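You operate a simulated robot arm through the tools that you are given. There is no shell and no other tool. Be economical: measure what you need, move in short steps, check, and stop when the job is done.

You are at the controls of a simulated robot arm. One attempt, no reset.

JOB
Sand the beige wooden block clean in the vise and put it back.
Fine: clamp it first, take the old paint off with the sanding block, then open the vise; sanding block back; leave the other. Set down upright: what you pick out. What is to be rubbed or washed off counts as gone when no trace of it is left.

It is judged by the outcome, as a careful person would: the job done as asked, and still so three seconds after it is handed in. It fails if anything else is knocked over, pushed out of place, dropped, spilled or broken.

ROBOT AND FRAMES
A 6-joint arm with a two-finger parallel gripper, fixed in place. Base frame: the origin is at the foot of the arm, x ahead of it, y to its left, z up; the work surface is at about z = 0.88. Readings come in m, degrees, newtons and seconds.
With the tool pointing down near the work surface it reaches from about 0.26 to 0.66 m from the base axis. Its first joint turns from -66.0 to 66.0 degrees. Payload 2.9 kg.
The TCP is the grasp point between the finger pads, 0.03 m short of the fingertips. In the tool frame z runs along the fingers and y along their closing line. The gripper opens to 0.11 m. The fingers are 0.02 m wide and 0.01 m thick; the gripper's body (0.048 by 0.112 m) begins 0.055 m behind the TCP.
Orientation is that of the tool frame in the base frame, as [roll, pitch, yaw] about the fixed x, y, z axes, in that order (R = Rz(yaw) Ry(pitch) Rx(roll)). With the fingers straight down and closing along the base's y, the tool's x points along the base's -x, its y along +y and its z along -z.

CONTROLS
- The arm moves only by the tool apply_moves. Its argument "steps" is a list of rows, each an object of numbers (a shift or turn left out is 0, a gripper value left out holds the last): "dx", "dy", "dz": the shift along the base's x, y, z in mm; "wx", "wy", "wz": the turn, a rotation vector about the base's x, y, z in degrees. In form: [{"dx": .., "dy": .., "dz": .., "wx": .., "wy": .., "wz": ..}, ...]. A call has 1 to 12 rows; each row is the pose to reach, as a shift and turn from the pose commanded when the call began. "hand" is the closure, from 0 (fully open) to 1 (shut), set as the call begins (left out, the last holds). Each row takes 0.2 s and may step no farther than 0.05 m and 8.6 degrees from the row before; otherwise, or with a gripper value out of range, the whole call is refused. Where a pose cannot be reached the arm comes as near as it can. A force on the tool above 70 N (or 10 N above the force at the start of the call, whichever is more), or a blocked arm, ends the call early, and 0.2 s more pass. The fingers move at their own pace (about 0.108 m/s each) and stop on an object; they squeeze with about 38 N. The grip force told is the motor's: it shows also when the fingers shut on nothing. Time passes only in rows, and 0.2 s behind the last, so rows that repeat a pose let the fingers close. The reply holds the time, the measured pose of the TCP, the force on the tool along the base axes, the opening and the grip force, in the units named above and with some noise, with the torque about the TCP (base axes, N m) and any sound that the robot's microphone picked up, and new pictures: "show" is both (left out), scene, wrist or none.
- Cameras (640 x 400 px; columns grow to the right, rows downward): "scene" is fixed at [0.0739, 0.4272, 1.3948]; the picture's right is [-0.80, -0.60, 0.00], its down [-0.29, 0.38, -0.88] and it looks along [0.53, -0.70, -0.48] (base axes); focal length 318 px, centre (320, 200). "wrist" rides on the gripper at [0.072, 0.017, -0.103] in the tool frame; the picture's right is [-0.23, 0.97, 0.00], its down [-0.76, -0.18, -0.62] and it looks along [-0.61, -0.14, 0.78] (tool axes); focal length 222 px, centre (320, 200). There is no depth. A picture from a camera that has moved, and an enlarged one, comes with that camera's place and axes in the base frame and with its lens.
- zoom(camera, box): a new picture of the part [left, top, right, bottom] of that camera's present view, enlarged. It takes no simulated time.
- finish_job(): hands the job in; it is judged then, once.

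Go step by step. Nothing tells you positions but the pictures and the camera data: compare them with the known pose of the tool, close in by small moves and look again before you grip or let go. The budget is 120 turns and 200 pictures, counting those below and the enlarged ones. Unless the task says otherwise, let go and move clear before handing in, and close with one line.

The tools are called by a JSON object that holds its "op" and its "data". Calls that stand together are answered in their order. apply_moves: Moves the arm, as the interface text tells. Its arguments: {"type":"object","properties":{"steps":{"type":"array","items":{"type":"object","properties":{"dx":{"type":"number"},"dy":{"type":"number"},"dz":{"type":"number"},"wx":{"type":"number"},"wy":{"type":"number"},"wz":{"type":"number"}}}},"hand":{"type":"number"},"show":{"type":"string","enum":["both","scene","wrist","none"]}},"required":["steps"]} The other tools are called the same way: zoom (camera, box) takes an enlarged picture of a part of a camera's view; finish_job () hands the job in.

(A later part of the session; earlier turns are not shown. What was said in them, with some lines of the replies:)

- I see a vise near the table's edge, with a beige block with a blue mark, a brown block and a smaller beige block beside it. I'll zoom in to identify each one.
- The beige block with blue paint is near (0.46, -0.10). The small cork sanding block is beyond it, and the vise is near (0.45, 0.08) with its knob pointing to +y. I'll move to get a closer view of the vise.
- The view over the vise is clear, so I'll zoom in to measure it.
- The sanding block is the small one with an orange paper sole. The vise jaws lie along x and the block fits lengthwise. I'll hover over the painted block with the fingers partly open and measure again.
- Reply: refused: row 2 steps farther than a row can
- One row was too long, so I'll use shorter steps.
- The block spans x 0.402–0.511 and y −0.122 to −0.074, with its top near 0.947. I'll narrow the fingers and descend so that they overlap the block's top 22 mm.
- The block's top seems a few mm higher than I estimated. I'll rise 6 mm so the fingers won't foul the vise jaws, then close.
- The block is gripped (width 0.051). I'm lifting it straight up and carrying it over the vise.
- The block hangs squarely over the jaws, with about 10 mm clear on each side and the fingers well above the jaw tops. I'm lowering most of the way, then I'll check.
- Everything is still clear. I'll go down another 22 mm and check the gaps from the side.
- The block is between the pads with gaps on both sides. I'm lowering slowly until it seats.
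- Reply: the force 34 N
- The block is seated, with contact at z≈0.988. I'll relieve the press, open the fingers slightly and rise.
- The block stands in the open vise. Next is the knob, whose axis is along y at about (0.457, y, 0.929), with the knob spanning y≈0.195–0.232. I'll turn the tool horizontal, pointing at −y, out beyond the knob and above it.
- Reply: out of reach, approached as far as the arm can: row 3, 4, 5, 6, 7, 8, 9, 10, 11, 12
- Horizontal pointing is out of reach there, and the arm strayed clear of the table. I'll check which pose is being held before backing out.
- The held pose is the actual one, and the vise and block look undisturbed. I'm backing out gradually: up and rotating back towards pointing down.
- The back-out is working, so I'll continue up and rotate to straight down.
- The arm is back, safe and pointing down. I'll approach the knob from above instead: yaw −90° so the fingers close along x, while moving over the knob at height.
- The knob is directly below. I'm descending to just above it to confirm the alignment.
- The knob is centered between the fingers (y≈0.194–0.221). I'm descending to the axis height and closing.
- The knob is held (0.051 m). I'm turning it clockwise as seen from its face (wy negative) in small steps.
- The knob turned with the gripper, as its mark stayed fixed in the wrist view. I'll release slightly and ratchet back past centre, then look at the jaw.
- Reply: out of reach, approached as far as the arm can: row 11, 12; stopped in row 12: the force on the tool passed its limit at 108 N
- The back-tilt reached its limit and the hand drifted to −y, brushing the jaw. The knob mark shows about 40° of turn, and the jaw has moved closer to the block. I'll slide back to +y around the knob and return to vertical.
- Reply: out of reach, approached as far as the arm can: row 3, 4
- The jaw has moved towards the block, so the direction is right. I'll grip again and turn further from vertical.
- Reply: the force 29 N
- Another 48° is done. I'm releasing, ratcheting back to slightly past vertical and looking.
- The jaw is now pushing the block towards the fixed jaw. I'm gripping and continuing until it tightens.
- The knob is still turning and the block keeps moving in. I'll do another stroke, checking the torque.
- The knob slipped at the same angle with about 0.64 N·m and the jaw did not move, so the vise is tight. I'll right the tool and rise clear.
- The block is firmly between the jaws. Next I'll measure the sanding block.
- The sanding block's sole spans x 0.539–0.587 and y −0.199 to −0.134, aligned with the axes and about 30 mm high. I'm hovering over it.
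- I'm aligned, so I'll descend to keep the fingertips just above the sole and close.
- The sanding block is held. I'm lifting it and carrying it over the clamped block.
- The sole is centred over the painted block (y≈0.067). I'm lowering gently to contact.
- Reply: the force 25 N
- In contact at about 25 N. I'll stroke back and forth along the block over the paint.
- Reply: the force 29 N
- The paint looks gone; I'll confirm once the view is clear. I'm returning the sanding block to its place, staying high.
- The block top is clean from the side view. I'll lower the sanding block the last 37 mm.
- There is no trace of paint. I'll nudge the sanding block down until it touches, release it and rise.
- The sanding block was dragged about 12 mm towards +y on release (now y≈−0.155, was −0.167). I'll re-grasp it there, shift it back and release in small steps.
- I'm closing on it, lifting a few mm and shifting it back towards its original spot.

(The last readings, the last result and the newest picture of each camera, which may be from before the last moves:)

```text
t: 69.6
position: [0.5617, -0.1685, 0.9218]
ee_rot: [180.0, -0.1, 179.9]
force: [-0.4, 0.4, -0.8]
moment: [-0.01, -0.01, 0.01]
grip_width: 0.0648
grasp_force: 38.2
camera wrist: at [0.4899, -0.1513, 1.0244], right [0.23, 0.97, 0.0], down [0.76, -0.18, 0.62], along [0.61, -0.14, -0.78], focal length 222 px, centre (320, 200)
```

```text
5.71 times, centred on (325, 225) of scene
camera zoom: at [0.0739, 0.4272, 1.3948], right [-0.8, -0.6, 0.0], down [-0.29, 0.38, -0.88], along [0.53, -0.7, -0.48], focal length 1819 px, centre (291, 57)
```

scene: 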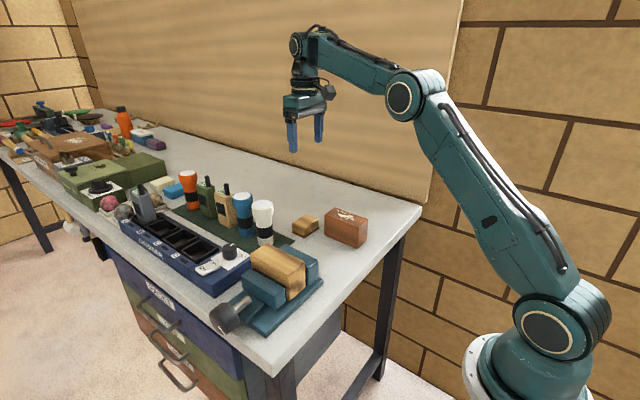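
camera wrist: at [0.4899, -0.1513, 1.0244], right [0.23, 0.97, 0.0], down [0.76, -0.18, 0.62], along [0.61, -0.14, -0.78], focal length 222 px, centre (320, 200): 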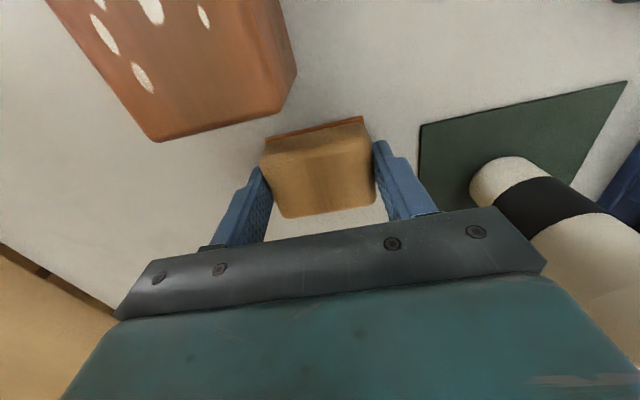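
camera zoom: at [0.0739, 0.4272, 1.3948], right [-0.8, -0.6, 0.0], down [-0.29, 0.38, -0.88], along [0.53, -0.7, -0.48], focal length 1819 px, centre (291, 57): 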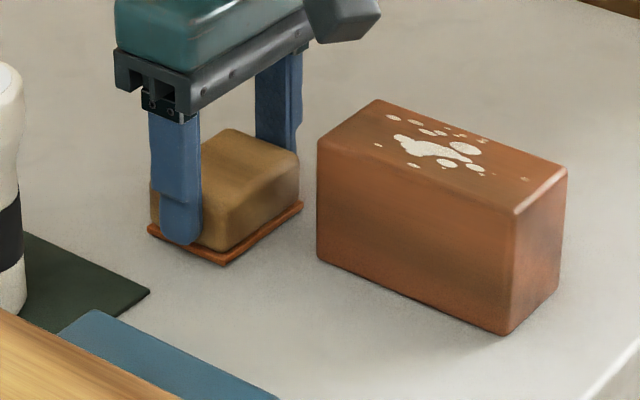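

It matches the original position in the picture. I'm lowering it to light contact.

{"op": "apply_moves", "data": {"steps": [{"dy": -1.5, "dz": -1}, {"dy": -1.5, "dz": -2}, {"dy": -1.5, "dz": -2}], "show": "none"}}

{"op": "apply_moves", "data": {"steps": [{}, {}], "hand": 0.37, "show": "wrist"}}

{"op": "zoom", "data": {"camera": "scene", "box": [275, 190, 375, 260]}}

```text
t: 70.4
position: [0.5627, -0.1704, 0.9201]
ee_rot: [180.0, 0.0, 179.9]
force: [-2.5, 0.8, 3.5]
moment: [0.04, 0.12, 0.04]
grip_width: 0.0649
grasp_force: 38.0
```

```text
t: 71.0
position: [0.5622, -0.1711, 0.9199]
ee_rot: [-180.0, -0.1, 179.9]
force: [-0.5, 0.8, 0.2]
moment: [0.02, -0.01, 0.03]
grip_width: 0.0693
grasp_force: 0.1
camera wrist: at [0.4902, -0.1532, 1.0225], right [0.23, 0.97, 0.0], down [0.76, -0.18, 0.62], along [0.61, -0.14, -0.78], focal length 222 px, centre (320, 200)
```

wrist: 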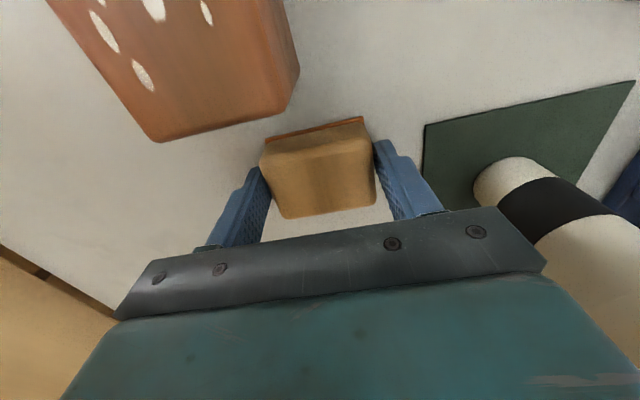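

```text
5.71 times, centred on (325, 225) of scene
camera zoom: at [0.0739, 0.4272, 1.3948], right [-0.8, -0.6, 0.0], down [-0.29, 0.38, -0.88], along [0.53, -0.7, -0.48], focal length 1819 px, centre (291, 57)
```

zoom: 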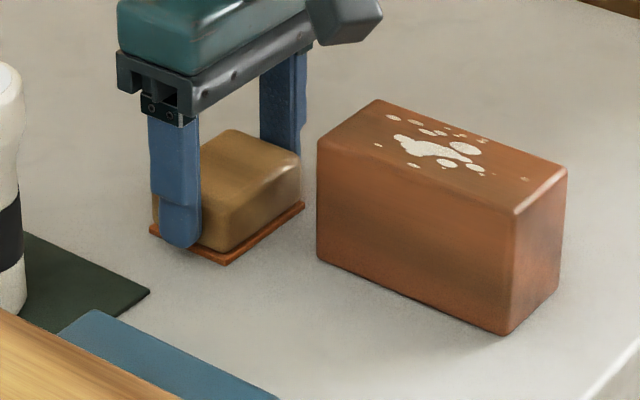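

Released in place and matching the original spot. I'll rise straight up before opening any wider.

{"op": "apply_moves", "data": {"steps": [{"dz": 15}, {"dz": 35}, {"dz": 80}, {"dz": 130}, {"dz": 180}, {"dz": 240}, {"dz": 240}], "show": "none"}}

{"op": "zoom", "data": {"camera": "scene", "box": [275, 190, 375, 260]}}

```text
refused: row 6 steps farther than a row can; nothing moved
```

```text
5.71 times, centred on (325, 225) of scene
camera zoom: at [0.0739, 0.4272, 1.3948], right [-0.8, -0.6, 0.0], down [-0.29, 0.38, -0.88], along [0.53, -0.7, -0.48], focal length 1819 px, centre (291, 57)
```

zoom: 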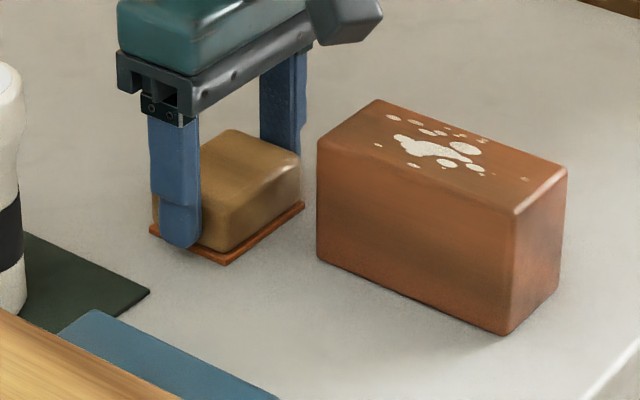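

One row was too long, so I'm repeating the rise with shorter rows.

{"op": "apply_moves", "data": {"steps": [{"dz": 15}, {"dz": 40}, {"dz": 85}, {"dz": 130}, {"dz": 175}, {"dz": 220}, {"dz": 240}], "show": "none"}}

{"op": "zoom", "data": {"camera": "scene", "box": [275, 190, 375, 260]}}

```text
t: 72.6
position: [0.5624, -0.1712, 1.1593]
ee_rot: [-180.0, -0.1, 180.0]
force: [0.0, -0.3, 0.2]
moment: [0.01, 0.02, 0.04]
grip_width: 0.0695
grasp_force: 0.1
```

```text
5.71 times, centred on (325, 225) of scene
camera zoom: at [0.0739, 0.4272, 1.3948], right [-0.8, -0.6, 0.0], down [-0.29, 0.38, -0.88], along [0.53, -0.7, -0.48], focal length 1819 px, centre (291, 57)
```

zoom: 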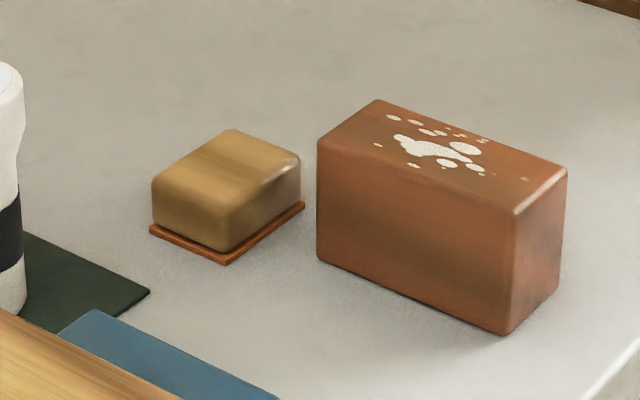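

The sanding block sits exactly where it was. Next I'm going back over the knob to open the vise, yawing −90° on the way.

{"op": "apply_moves", "data": {"steps": [{"dx": -20, "dy": 20, "wz": -7.5}, {"dx": -45, "dy": 50, "wz": -15}, {"dx": -70, "dy": 85, "wz": -22.5}, {"dx": -95, "dy": 120, "wz": -30}, {"dx": -106, "dy": 155, "wz": -37.5}, {"dx": -106, "dy": 190, "wz": -45}, {"dx": -106, "dy": 225, "wz": -52.5}, {"dx": -106, "dy": 260, "wz": -60}, {"dx": -106, "dy": 295, "wz": -67.5}, {"dx": -106, "dy": 330, "wz": -75}, {"dx": -106, "dy": 360, "wz": -82.5}, {"dx": -106, "dy": 379, "wz": -90}], "hand": 0.2, "show": "wrist"}}

{"op": "zoom", "data": {"camera": "wrist", "box": [240, 40, 440, 220]}}

```text
t: 75.2
position: [0.4562, 0.2078, 1.1597]
ee_rot: [-179.8, -0.1, 89.9]
force: [0.3, 1.0, -0.5]
moment: [0.0, 0.01, 0.01]
grip_width: 0.088
grasp_force: 0.1
camera wrist: at [0.4738, 0.2814, 1.2628], right [0.97, -0.23, 0.0], down [-0.18, -0.76, 0.62], along [-0.14, -0.61, -0.78], focal length 222 px, centre (320, 200)
```

wrist: 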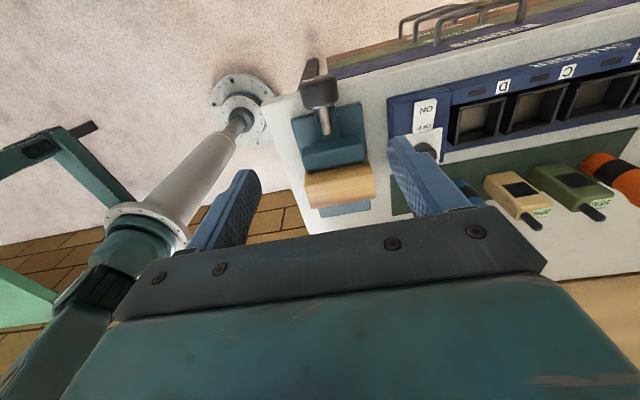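

```text
2.22 times, centred on (340, 130) of wrist
camera zoom: at [0.4738, 0.2814, 1.2628], right [0.97, -0.23, 0.0], down [-0.18, -0.76, 0.62], along [-0.14, -0.61, -0.78], focal length 494 px, centre (276, 356)
```

zoom: 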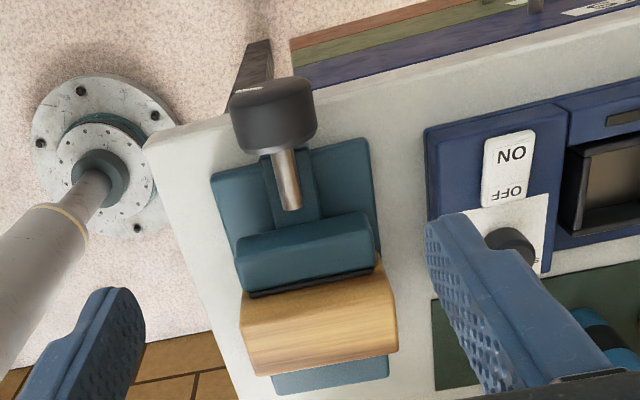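

The top is clean from this view too. I'm descending around the knob with a moderate opening, then tilting to −48° ready to unscrew.

{"op": "apply_moves", "data": {"steps": [{"dz": -45}, {"dz": -90}, {"dz": -135}, {"dz": -175}, {"dz": -205}, {"dz": -230}, {"dz": -230}], "show": "none"}}

{"op": "apply_moves", "data": {"steps": [{}, {}, {"wy": -8}, {"wy": -16}, {"wy": -24}, {"wy": -32}, {"wy": -40}, {"wy": -48}, {"wy": -48}], "hand": 0.45, "show": "wrist"}}

{"op": "apply_moves", "data": {"steps": [{}, {}, {}, {"wy": 8}, {"wy": 16}, {"wy": 24}, {"wy": 32}, {"wy": 40}, {"wy": 48}, {"wy": 56}, {"wy": 64}], "hand": 1, "show": "wrist"}}

{"op": "zoom", "data": {"camera": "scene", "box": [170, 210, 330, 340]}}

```text
t: 76.8
position: [0.4563, 0.207, 0.9282]
ee_rot: [180.0, -0.2, 90.0]
force: [0.2, -0.6, -0.2]
moment: [0.03, -0.01, 0.0]
grip_width: 0.0879
grasp_force: 0.1
```

```text
t: 78.8
position: [0.4555, 0.2078, 0.9301]
ee_rot: [131.9, -0.2, 90.0]
force: [-17.1, 0.4, 17.7]
moment: [-0.11, 0.92, -0.15]
grip_width: 0.0595
grasp_force: 0.0
camera wrist: at [0.3898, 0.2813, 1.0111], right [0.65, -0.23, 0.72], down [-0.58, -0.76, 0.28], along [0.49, -0.6, -0.63], focal length 222 px, centre (320, 200)
```

wrist: 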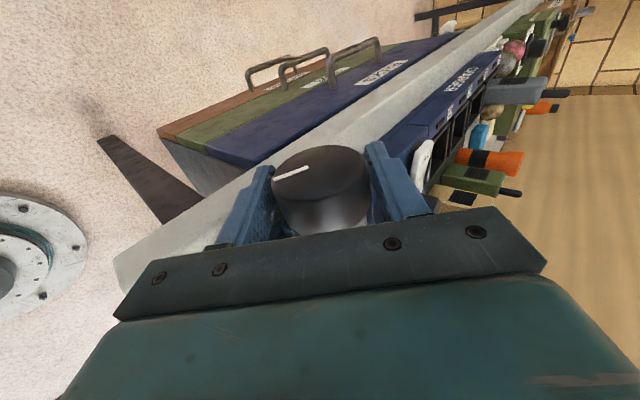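

```text
t: 81.2
position: [0.454, 0.2076, 0.9302]
ee_rot: [-163.7, 0.0, 89.9]
force: [-14.0, -6.1, 3.4]
moment: [0.55, -0.05, -0.39]
grip_width: 0.0513
grasp_force: 44.7
camera wrist: at [0.5001, 0.2811, 1.023], right [0.93, -0.23, -0.27], down [0.01, -0.76, 0.65], along [-0.36, -0.61, -0.71], focal length 222 px, centre (320, 200)
```

wrist: 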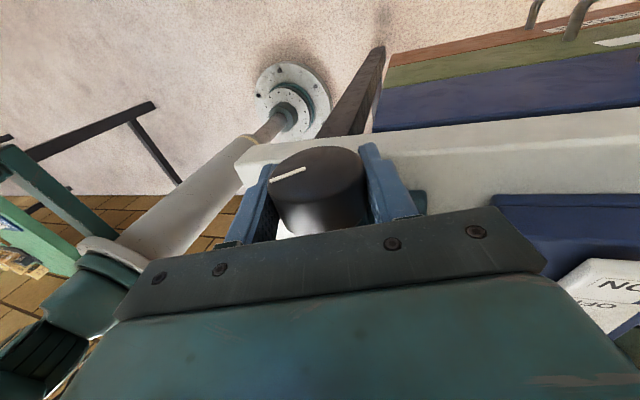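

```text
3.08 times, centred on (250, 275) of scene
camera zoom: at [0.0734, 0.427, 1.3949], right [-0.8, -0.6, 0.0], down [-0.29, 0.38, -0.88], along [0.53, -0.7, -0.48], focal length 980 px, centre (535, -31)
```

zoom: 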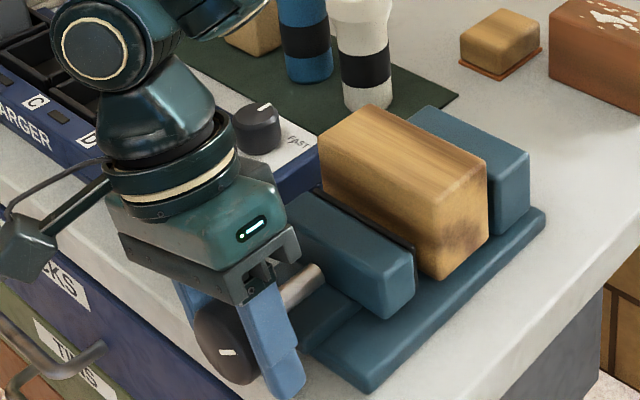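

The jaw is backing off and a gap has opened. I'll do another stroke.

{"op": "apply_moves", "data": {"steps": [{}, {}, {"wy": -8}, {"wy": -16}, {"wy": -24}, {"wy": -32}, {"wy": -40}, {"wy": -48}, {"wy": -56}, {"wy": -64}, {"wy": -64}], "hand": 0.43, "show": "none"}}

{"op": "apply_moves", "data": {"steps": [{}, {}, {}, {"wy": 8}, {"wy": 16}, {"wy": 24}, {"wy": 32}, {"wy": 40}, {"wy": 48}, {"wy": 56}, {"wy": 64}], "hand": 1, "show": "none"}}

{"op": "zoom", "data": {"camera": "scene", "box": [170, 210, 330, 340]}}

```text
t: 83.6
position: [0.4546, 0.2086, 0.9281]
ee_rot: [131.8, -0.1, 90.0]
force: [3.4, 5.3, -3.0]
moment: [0.24, -0.17, 0.0]
grip_width: 0.0625
grasp_force: 0.0
```

```text
t: 86.0
position: [0.4535, 0.2077, 0.9286]
ee_rot: [-163.6, 0.1, 90.0]
force: [-14.7, 4.6, -7.5]
moment: [-0.11, -0.88, 0.02]
grip_width: 0.0513
grasp_force: 44.8
```

```text
3.08 times, centred on (250, 275) of scene
camera zoom: at [0.0736, 0.4274, 1.3948], right [-0.8, -0.6, 0.0], down [-0.29, 0.38, -0.88], along [0.53, -0.7, -0.48], focal length 980 px, centre (535, -31)
```

zoom: 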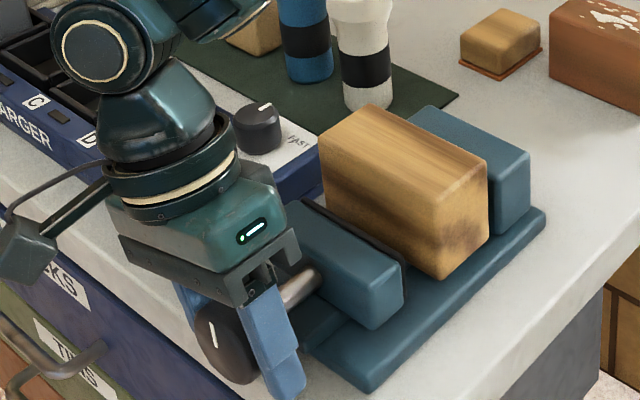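

The vise is fully open: the jaw and the knob mark are as at the start. I'm releasing, righting the tool and rising.

{"op": "apply_moves", "data": {"steps": [{}, {}, {"wy": -8}, {"wy": -16.3}, {"dz": 30, "wy": -16.3}, {"dz": 80, "wy": -16.3}, {"dz": 130, "wy": -16.3}, {"dz": 180, "wy": -16.3}, {"dz": 225, "wy": -16.3}, {"dz": 225, "wy": -16.3}], "hand": 0.4, "show": "none"}}

{"op": "apply_moves", "data": {"steps": [{"dy": -11, "wz": 8.1}, {"dy": -22, "wz": 16.2}, {"dy": -33, "wz": 24.3}, {"dy": -44, "wz": 32.4}, {"dy": -55, "wz": 40.5}, {"dy": -66, "wz": 48.6}, {"dy": -80, "wz": 56.7}, {"dy": -95, "wz": 64.8}, {"dy": -110, "wz": 72.9}, {"dy": -125, "wz": 81}, {"dy": -138, "wz": 89.5}, {"dy": -138, "wz": 90}], "hand": 0.3}}

{"op": "zoom", "data": {"camera": "wrist", "box": [200, 0, 480, 240]}}

{"op": "zoom", "data": {"camera": "scene", "box": [200, 210, 340, 330]}}

```text
t: 88.2
position: [0.4563, 0.2065, 1.1565]
ee_rot: [179.7, -0.1, 89.9]
force: [1.1, 0.0, 1.3]
moment: [-0.03, -0.02, 0.0]
grip_width: 0.066
grasp_force: 0.0
```

```text
t: 90.8
position: [0.4562, 0.0693, 1.155]
ee_rot: [179.8, -0.1, 179.9]
force: [0.2, 0.6, -0.6]
moment: [0.0, -0.01, 0.01]
grip_width: 0.077
grasp_force: 0.1
camera wrist: at [0.3839, 0.0872, 1.2576], right [0.23, 0.97, 0.01], down [0.76, -0.18, 0.62], along [0.61, -0.14, -0.78], focal length 222 px, centre (320, 200)
```

scene: 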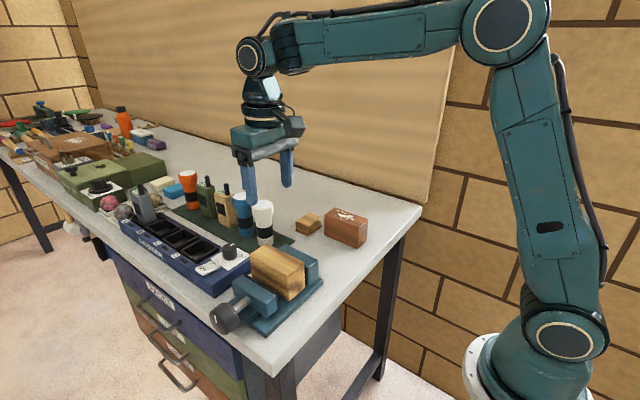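
wrist: 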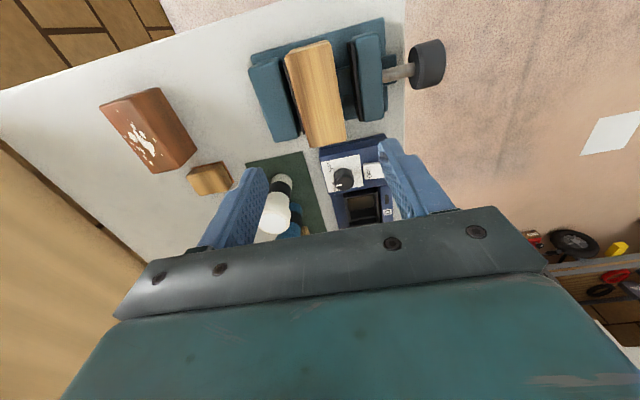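

```text
1.67 times, centred on (340, 120) of wrist
camera zoom: at [0.3839, 0.0872, 1.2576], right [0.23, 0.97, 0.01], down [0.76, -0.18, 0.62], along [0.61, -0.14, -0.78], focal length 370 px, centre (287, 333)
```

zoom: 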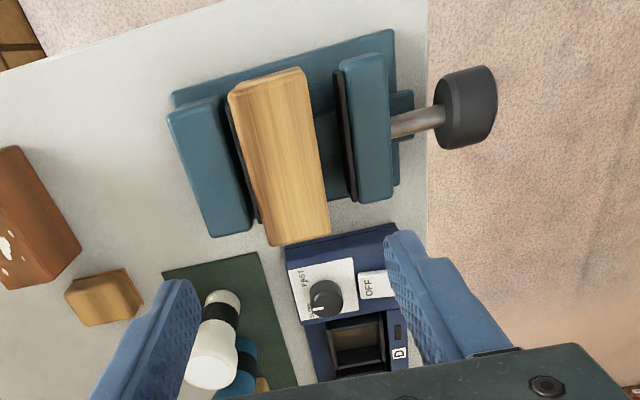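

```text
3.33 times, centred on (270, 270) of scene
camera zoom: at [0.0739, 0.4272, 1.3948], right [-0.8, -0.6, 0.0], down [-0.29, 0.38, -0.88], along [0.53, -0.7, -0.48], focal length 1061 px, centre (487, -33)
```

zoom: 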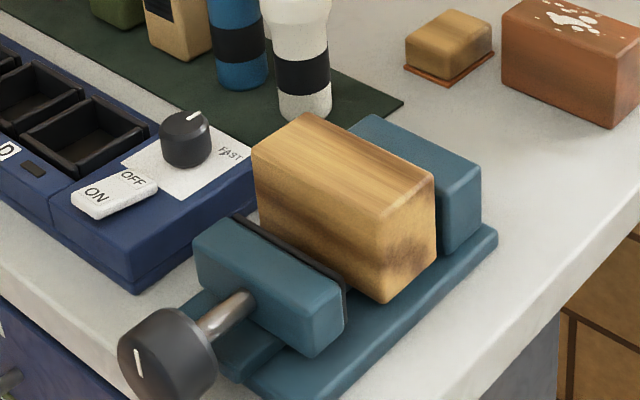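

The block stands free at (0.457, 0.070) in the open vise. I'm descending to grip its top above the jaws.

{"op": "apply_moves", "data": {"steps": [{"dx": 1, "dy": 0.5, "dz": -45}, {"dx": 1, "dy": 0.5, "dz": -90}, {"dx": 1, "dy": 0.5, "dz": -130}, {"dx": 1, "dy": 0.5, "dz": -153}, {"dx": 1, "dy": 0.5, "dz": -165}, {"dx": 1, "dy": 0.5, "dz": -165}], "show": "wrist"}}

{"op": "zoom", "data": {"camera": "scene", "box": [220, 210, 340, 320]}}

```text
t: 92.2
position: [0.4573, 0.0712, 0.9889]
ee_rot: [179.8, -0.1, 179.9]
force: [0.0, -0.6, 0.3]
moment: [0.01, 0.02, -0.02]
grip_width: 0.077
grasp_force: 0.0
camera wrist: at [0.3849, 0.0886, 1.0922], right [0.23, 0.97, 0.01], down [0.76, -0.18, 0.62], along [0.61, -0.14, -0.78], focal length 222 px, centre (320, 200)
```

wrist: 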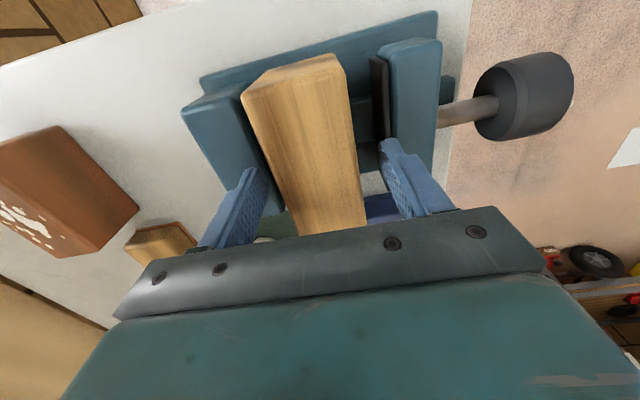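

```text
3.64 times, centred on (280, 265) of scene
camera zoom: at [0.0739, 0.4272, 1.3948], right [-0.8, -0.6, 0.0], down [-0.29, 0.38, -0.88], along [0.53, -0.7, -0.48], focal length 1158 px, centre (466, -36)
```

zoom: 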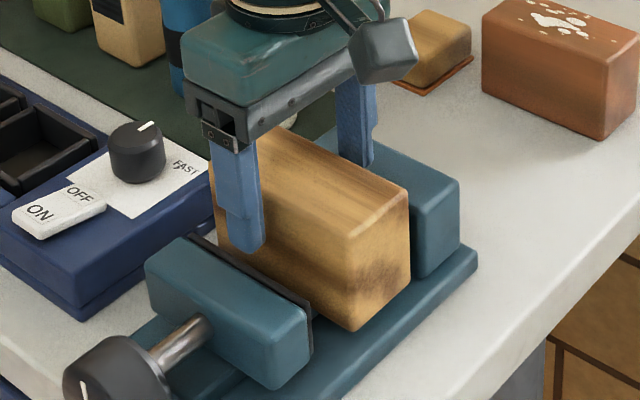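

I'm gripping and lifting straight out, then carrying it back over its original place.

{"op": "apply_moves", "data": {"steps": [{}, {}, {}, {}, {"dz": 15}, {"dz": 45}, {"dz": 85}, {"dz": 115}, {"dy": -42, "dz": 115}, {"dy": -86, "dz": 115}, {"dy": -130, "dz": 115}, {"dy": -168.5, "dz": 115}], "hand": 1}}

{"op": "apply_moves", "data": {"steps": [{"dz": -40}, {"dz": -80}, {"dz": -110}, {"dz": -130}, {"dz": -130}]}}

{"op": "zoom", "data": {"camera": "scene", "box": [270, 190, 390, 270]}}

```text
t: 94.8
position: [0.4565, -0.0976, 1.1032]
ee_rot: [179.6, -0.1, 179.9]
force: [-0.6, 0.3, -2.9]
moment: [-0.01, 0.0, -0.02]
grip_width: 0.0515
grasp_force: 38.2
camera wrist: at [0.3852, -0.0813, 1.2071], right [0.23, 0.97, 0.01], down [0.76, -0.18, 0.62], along [0.61, -0.14, -0.78], focal length 222 px, centre (320, 200)
```

scene: 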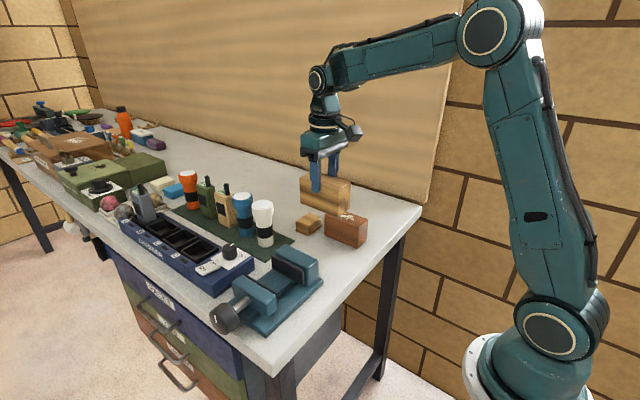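
wrist: 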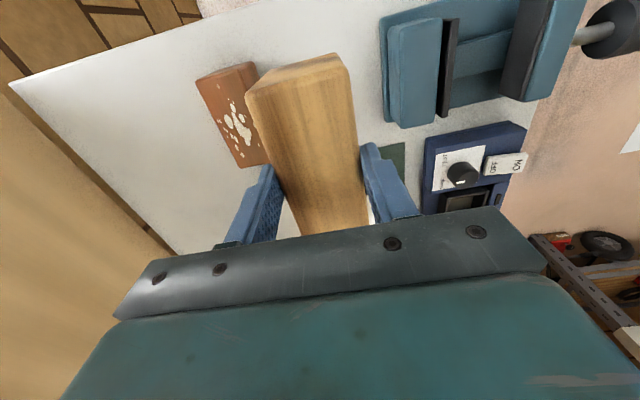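

```text
t: 96.0
position: [0.4572, -0.0983, 0.9736]
ee_rot: [179.7, -0.1, 179.9]
force: [-0.3, -0.2, -2.1]
moment: [-0.03, 0.0, 0.0]
grip_width: 0.0515
grasp_force: 38.1
camera wrist: at [0.3852, -0.0807, 1.0768], right [0.23, 0.97, 0.0], down [0.76, -0.18, 0.62], along [0.61, -0.14, -0.78], focal length 222 px, centre (320, 200)
```

scene: 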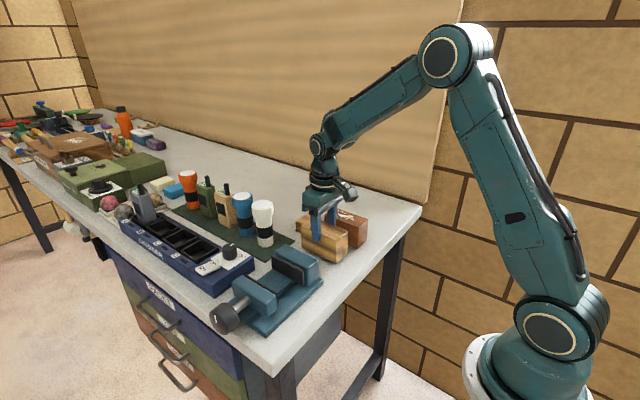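
wrist: 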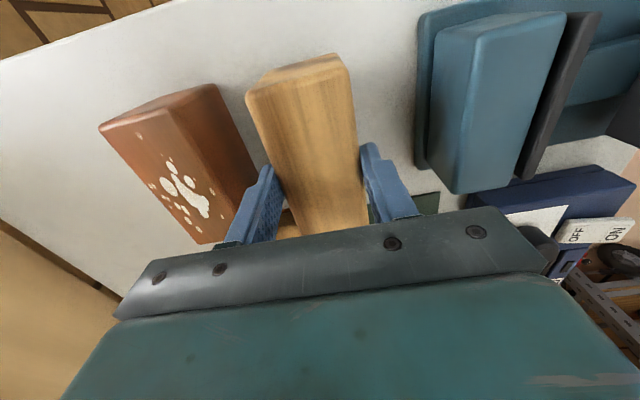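

```text
5.00 times, centred on (330, 230) of scene
camera zoom: at [0.0739, 0.4272, 1.3948], right [-0.8, -0.6, 0.0], down [-0.29, 0.38, -0.88], along [0.53, -0.7, -0.48], focal length 1592 px, centre (270, 50)
```

zoom: 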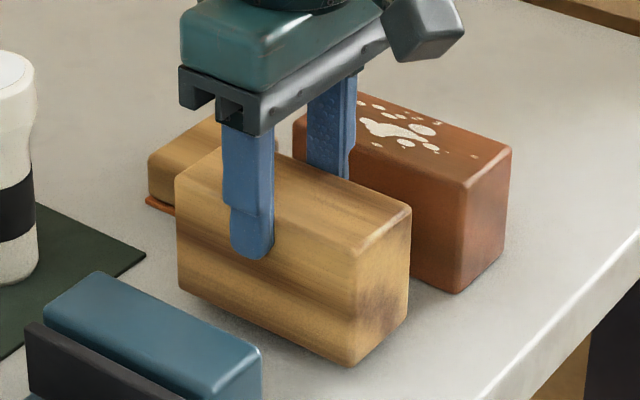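

I'm lowering most of the way and comparing with the earlier picture before release.

{"op": "apply_moves", "data": {"steps": [{"dx": -1, "dy": -1.5, "dz": -5}, {"dx": -1, "dy": -1.5, "dz": -9.5}, {"dx": -1, "dy": -1.5, "dz": -9.5}], "show": "none"}}

{"op": "zoom", "data": {"camera": "scene", "box": [270, 190, 390, 270]}}

```text
t: 96.8
position: [0.4553, -0.1001, 0.9645]
ee_rot: [179.7, -0.1, 180.0]
force: [0.4, -0.8, -2.2]
moment: [-0.01, 0.0, -0.01]
grip_width: 0.0513
grasp_force: 37.6
```

```text
5.00 times, centred on (330, 230) of scene
camera zoom: at [0.0739, 0.4272, 1.3948], right [-0.8, -0.6, 0.0], down [-0.29, 0.38, -0.88], along [0.53, -0.7, -0.48], focal length 1592 px, centre (270, 50)
```

zoom: 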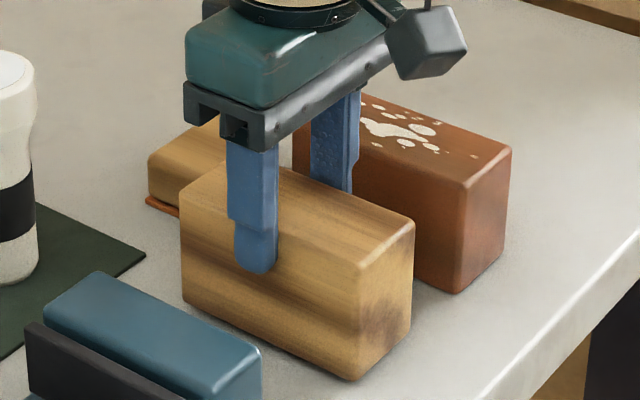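

It lines up with the original outline to within a mm or two. I'm setting it down gently.

{"op": "apply_moves", "data": {"steps": [{"dz": -1}, {"dz": -2}, {"dz": -2.6}, {"dz": -2.6}], "show": "none"}}

```text
t: 97.8
position: [0.4555, -0.0994, 0.9612]
ee_rot: [179.6, -0.2, 179.9]
force: [0.4, 0.3, -2.0]
moment: [0.0, 0.03, 0.0]
grip_width: 0.0515
grasp_force: 37.8
```

{"op": "apply_moves", "data": {"steps": [{"dz": -0.7}, {"dz": -1.4}, {"dz": -1.4}], "show": "none"}}

```text
t: 98.6
position: [0.4567, -0.0994, 0.9618]
ee_rot: [179.6, -0.1, 179.9]
force: [-0.2, -0.5, -2.9]
moment: [-0.01, 0.0, 0.0]
grip_width: 0.0513
grasp_force: 37.8
```

Not touching yet, so I'm going down a little further.

{"op": "apply_moves", "data": {"steps": [{"dz": -0.7}, {"dz": -1.2}, {"dz": -1.2}], "show": "none"}}

{"op": "zoom", "data": {"camera": "scene", "box": [270, 190, 390, 270]}}

```text
t: 99.4
position: [0.4559, -0.099, 0.959]
ee_rot: [179.6, -0.1, 180.0]
force: [0.5, 0.7, -2.7]
moment: [0.0, -0.02, 0.0]
grip_width: 0.0514
grasp_force: 37.6
```

```text
5.00 times, centred on (330, 230) of scene
camera zoom: at [0.0739, 0.4272, 1.3948], right [-0.8, -0.6, 0.0], down [-0.29, 0.38, -0.88], along [0.53, -0.7, -0.48], focal length 1592 px, centre (270, 50)
```

zoom: 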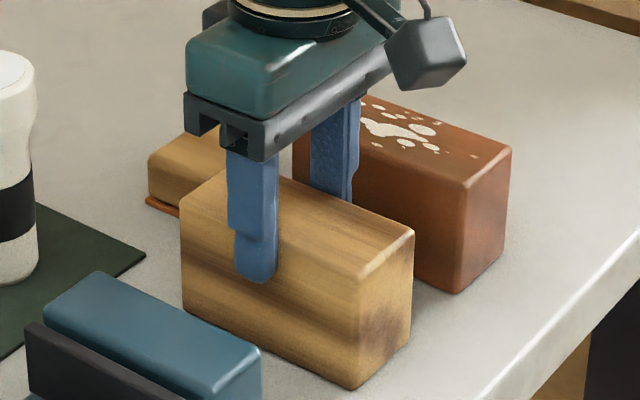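

{"op": "apply_moves", "data": {"steps": [{"dx": -1, "dy": -1, "dz": -0.7}, {"dx": -1, "dy": -1, "dz": -1.4}, {"dx": -1, "dy": -1, "dz": -1.4}], "show": "none"}}

```text
t: 100.2
position: [0.4548, -0.1009, 0.9595]
ee_rot: [179.7, 0.0, 179.9]
force: [-1.0, 5.3, 17.2]
moment: [-0.11, 1.0, -0.22]
grip_width: 0.0513
grasp_force: 38.4
```

It has touched down. I'll ease off the press and release just slightly.

{"op": "apply_moves", "data": {"steps": [{"dz": 1}, {"dz": 1}], "show": "none"}}

{"op": "apply_moves", "data": {"steps": [{}, {}], "hand": 0.48, "show": "wrist"}}

{"op": "apply_moves", "data": {"steps": [{"dz": 15}, {"dz": 45}, {"dz": 90}, {"dz": 135}, {"dz": 180}, {"dz": 220}, {"dz": 220}]}}

{"op": "zoom", "data": {"camera": "scene", "box": [270, 190, 390, 270]}}

{"op": "zoom", "data": {"camera": "scene", "box": [200, 180, 400, 350]}}

```text
t: 100.8
position: [0.4542, -0.1012, 0.9595]
ee_rot: [179.6, -0.1, 179.9]
force: [1.6, 4.4, 8.1]
moment: [0.02, 0.02, -0.01]
grip_width: 0.0515
grasp_force: 37.9
```

```text
t: 101.4
position: [0.454, -0.1011, 0.9597]
ee_rot: [179.7, -0.1, 179.9]
force: [-1.5, -0.2, 0.5]
moment: [0.0, 0.0, -0.01]
grip_width: 0.0573
grasp_force: 0.0
camera wrist: at [0.3828, -0.0833, 1.0622], right [0.23, 0.97, 0.0], down [0.76, -0.18, 0.62], along [0.61, -0.14, -0.78], focal length 222 px, centre (320, 200)
```

wrist: 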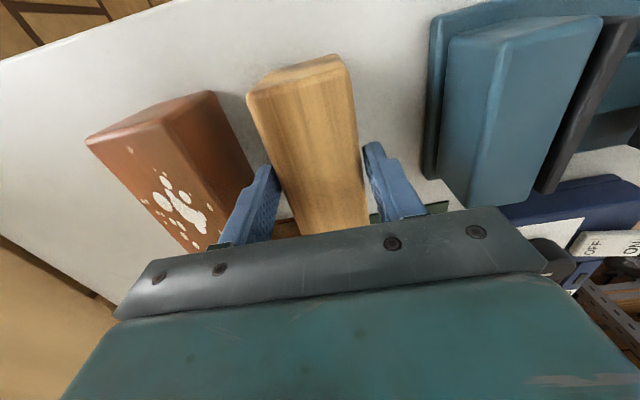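

```text
t: 103.0
position: [0.4547, -0.1002, 1.1795]
ee_rot: [179.7, -0.1, 179.9]
force: [0.0, -1.2, -1.2]
moment: [0.0, 0.04, 0.01]
grip_width: 0.0571
grasp_force: 0.0
camera wrist: at [0.383, -0.0824, 1.2827], right [0.23, 0.97, 0.01], down [0.76, -0.18, 0.62], along [0.61, -0.14, -0.78], focal length 222 px, centre (320, 200)
```

scene: 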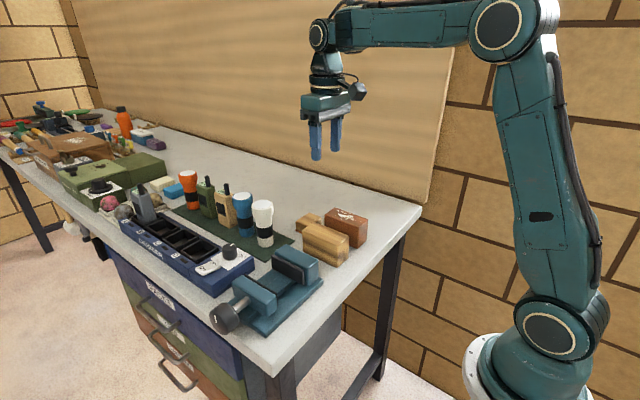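
wrist: 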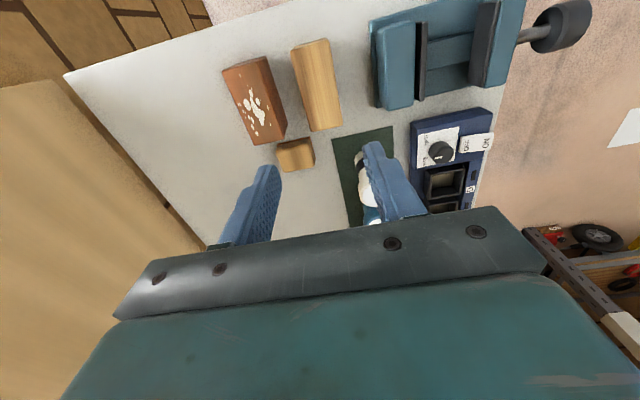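

```text
5.00 times, centred on (330, 230) of scene
camera zoom: at [0.0739, 0.4272, 1.3948], right [-0.8, -0.6, 0.0], down [-0.29, 0.38, -0.88], along [0.53, -0.7, -0.48], focal length 1592 px, centre (270, 50)
```

zoom: 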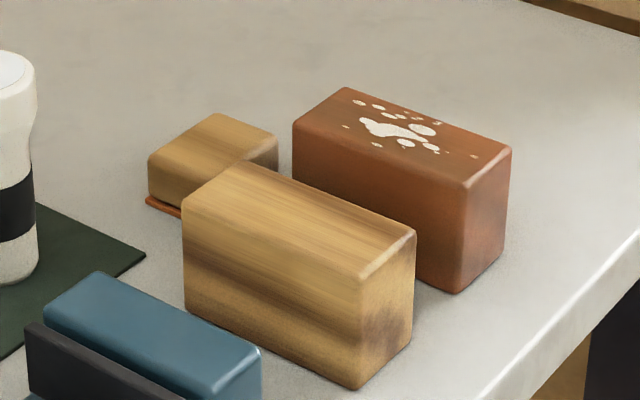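

```text
2.35 times, centred on (300, 265) of scene
camera zoom: at [0.0739, 0.4272, 1.3948], right [-0.8, -0.6, 0.0], down [-0.29, 0.38, -0.88], along [0.53, -0.7, -0.48], focal length 749 px, centre (367, 47)
```

zoom: 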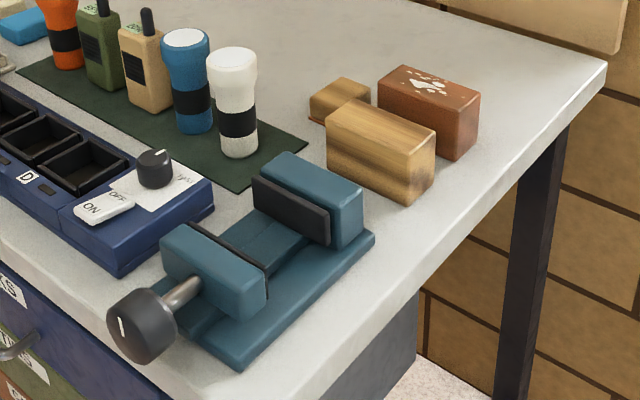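

Everything matches the starting layout: block clean and back, sanding block back, vise open. I'll take one last close look at the block's top.

{"op": "zoom", "data": {"camera": "wrist", "box": [270, 25, 360, 145]}}

```text
3.33 times, centred on (315, 85) of wrist
camera zoom: at [0.383, -0.0824, 1.2827], right [0.23, 0.97, 0.01], down [0.76, -0.18, 0.62], along [0.61, -0.14, -0.78], focal length 740 px, centre (337, 583)
```

zoom: 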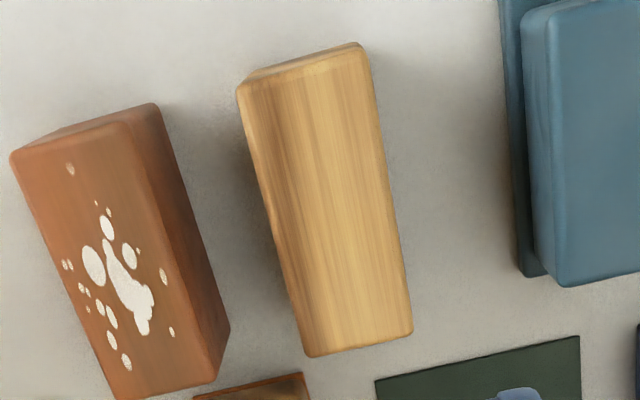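

The top has no trace of paint and the gripper is clear, so I'm handing in.

{"op": "finish_job", "data": {}}

```text
The job is handed in.
```

I clamped the beige block, sanded off all the blue paint and put it back upright in its place. The vise is open again, the sanding block is back where it was, and the brown block wasn't touched.
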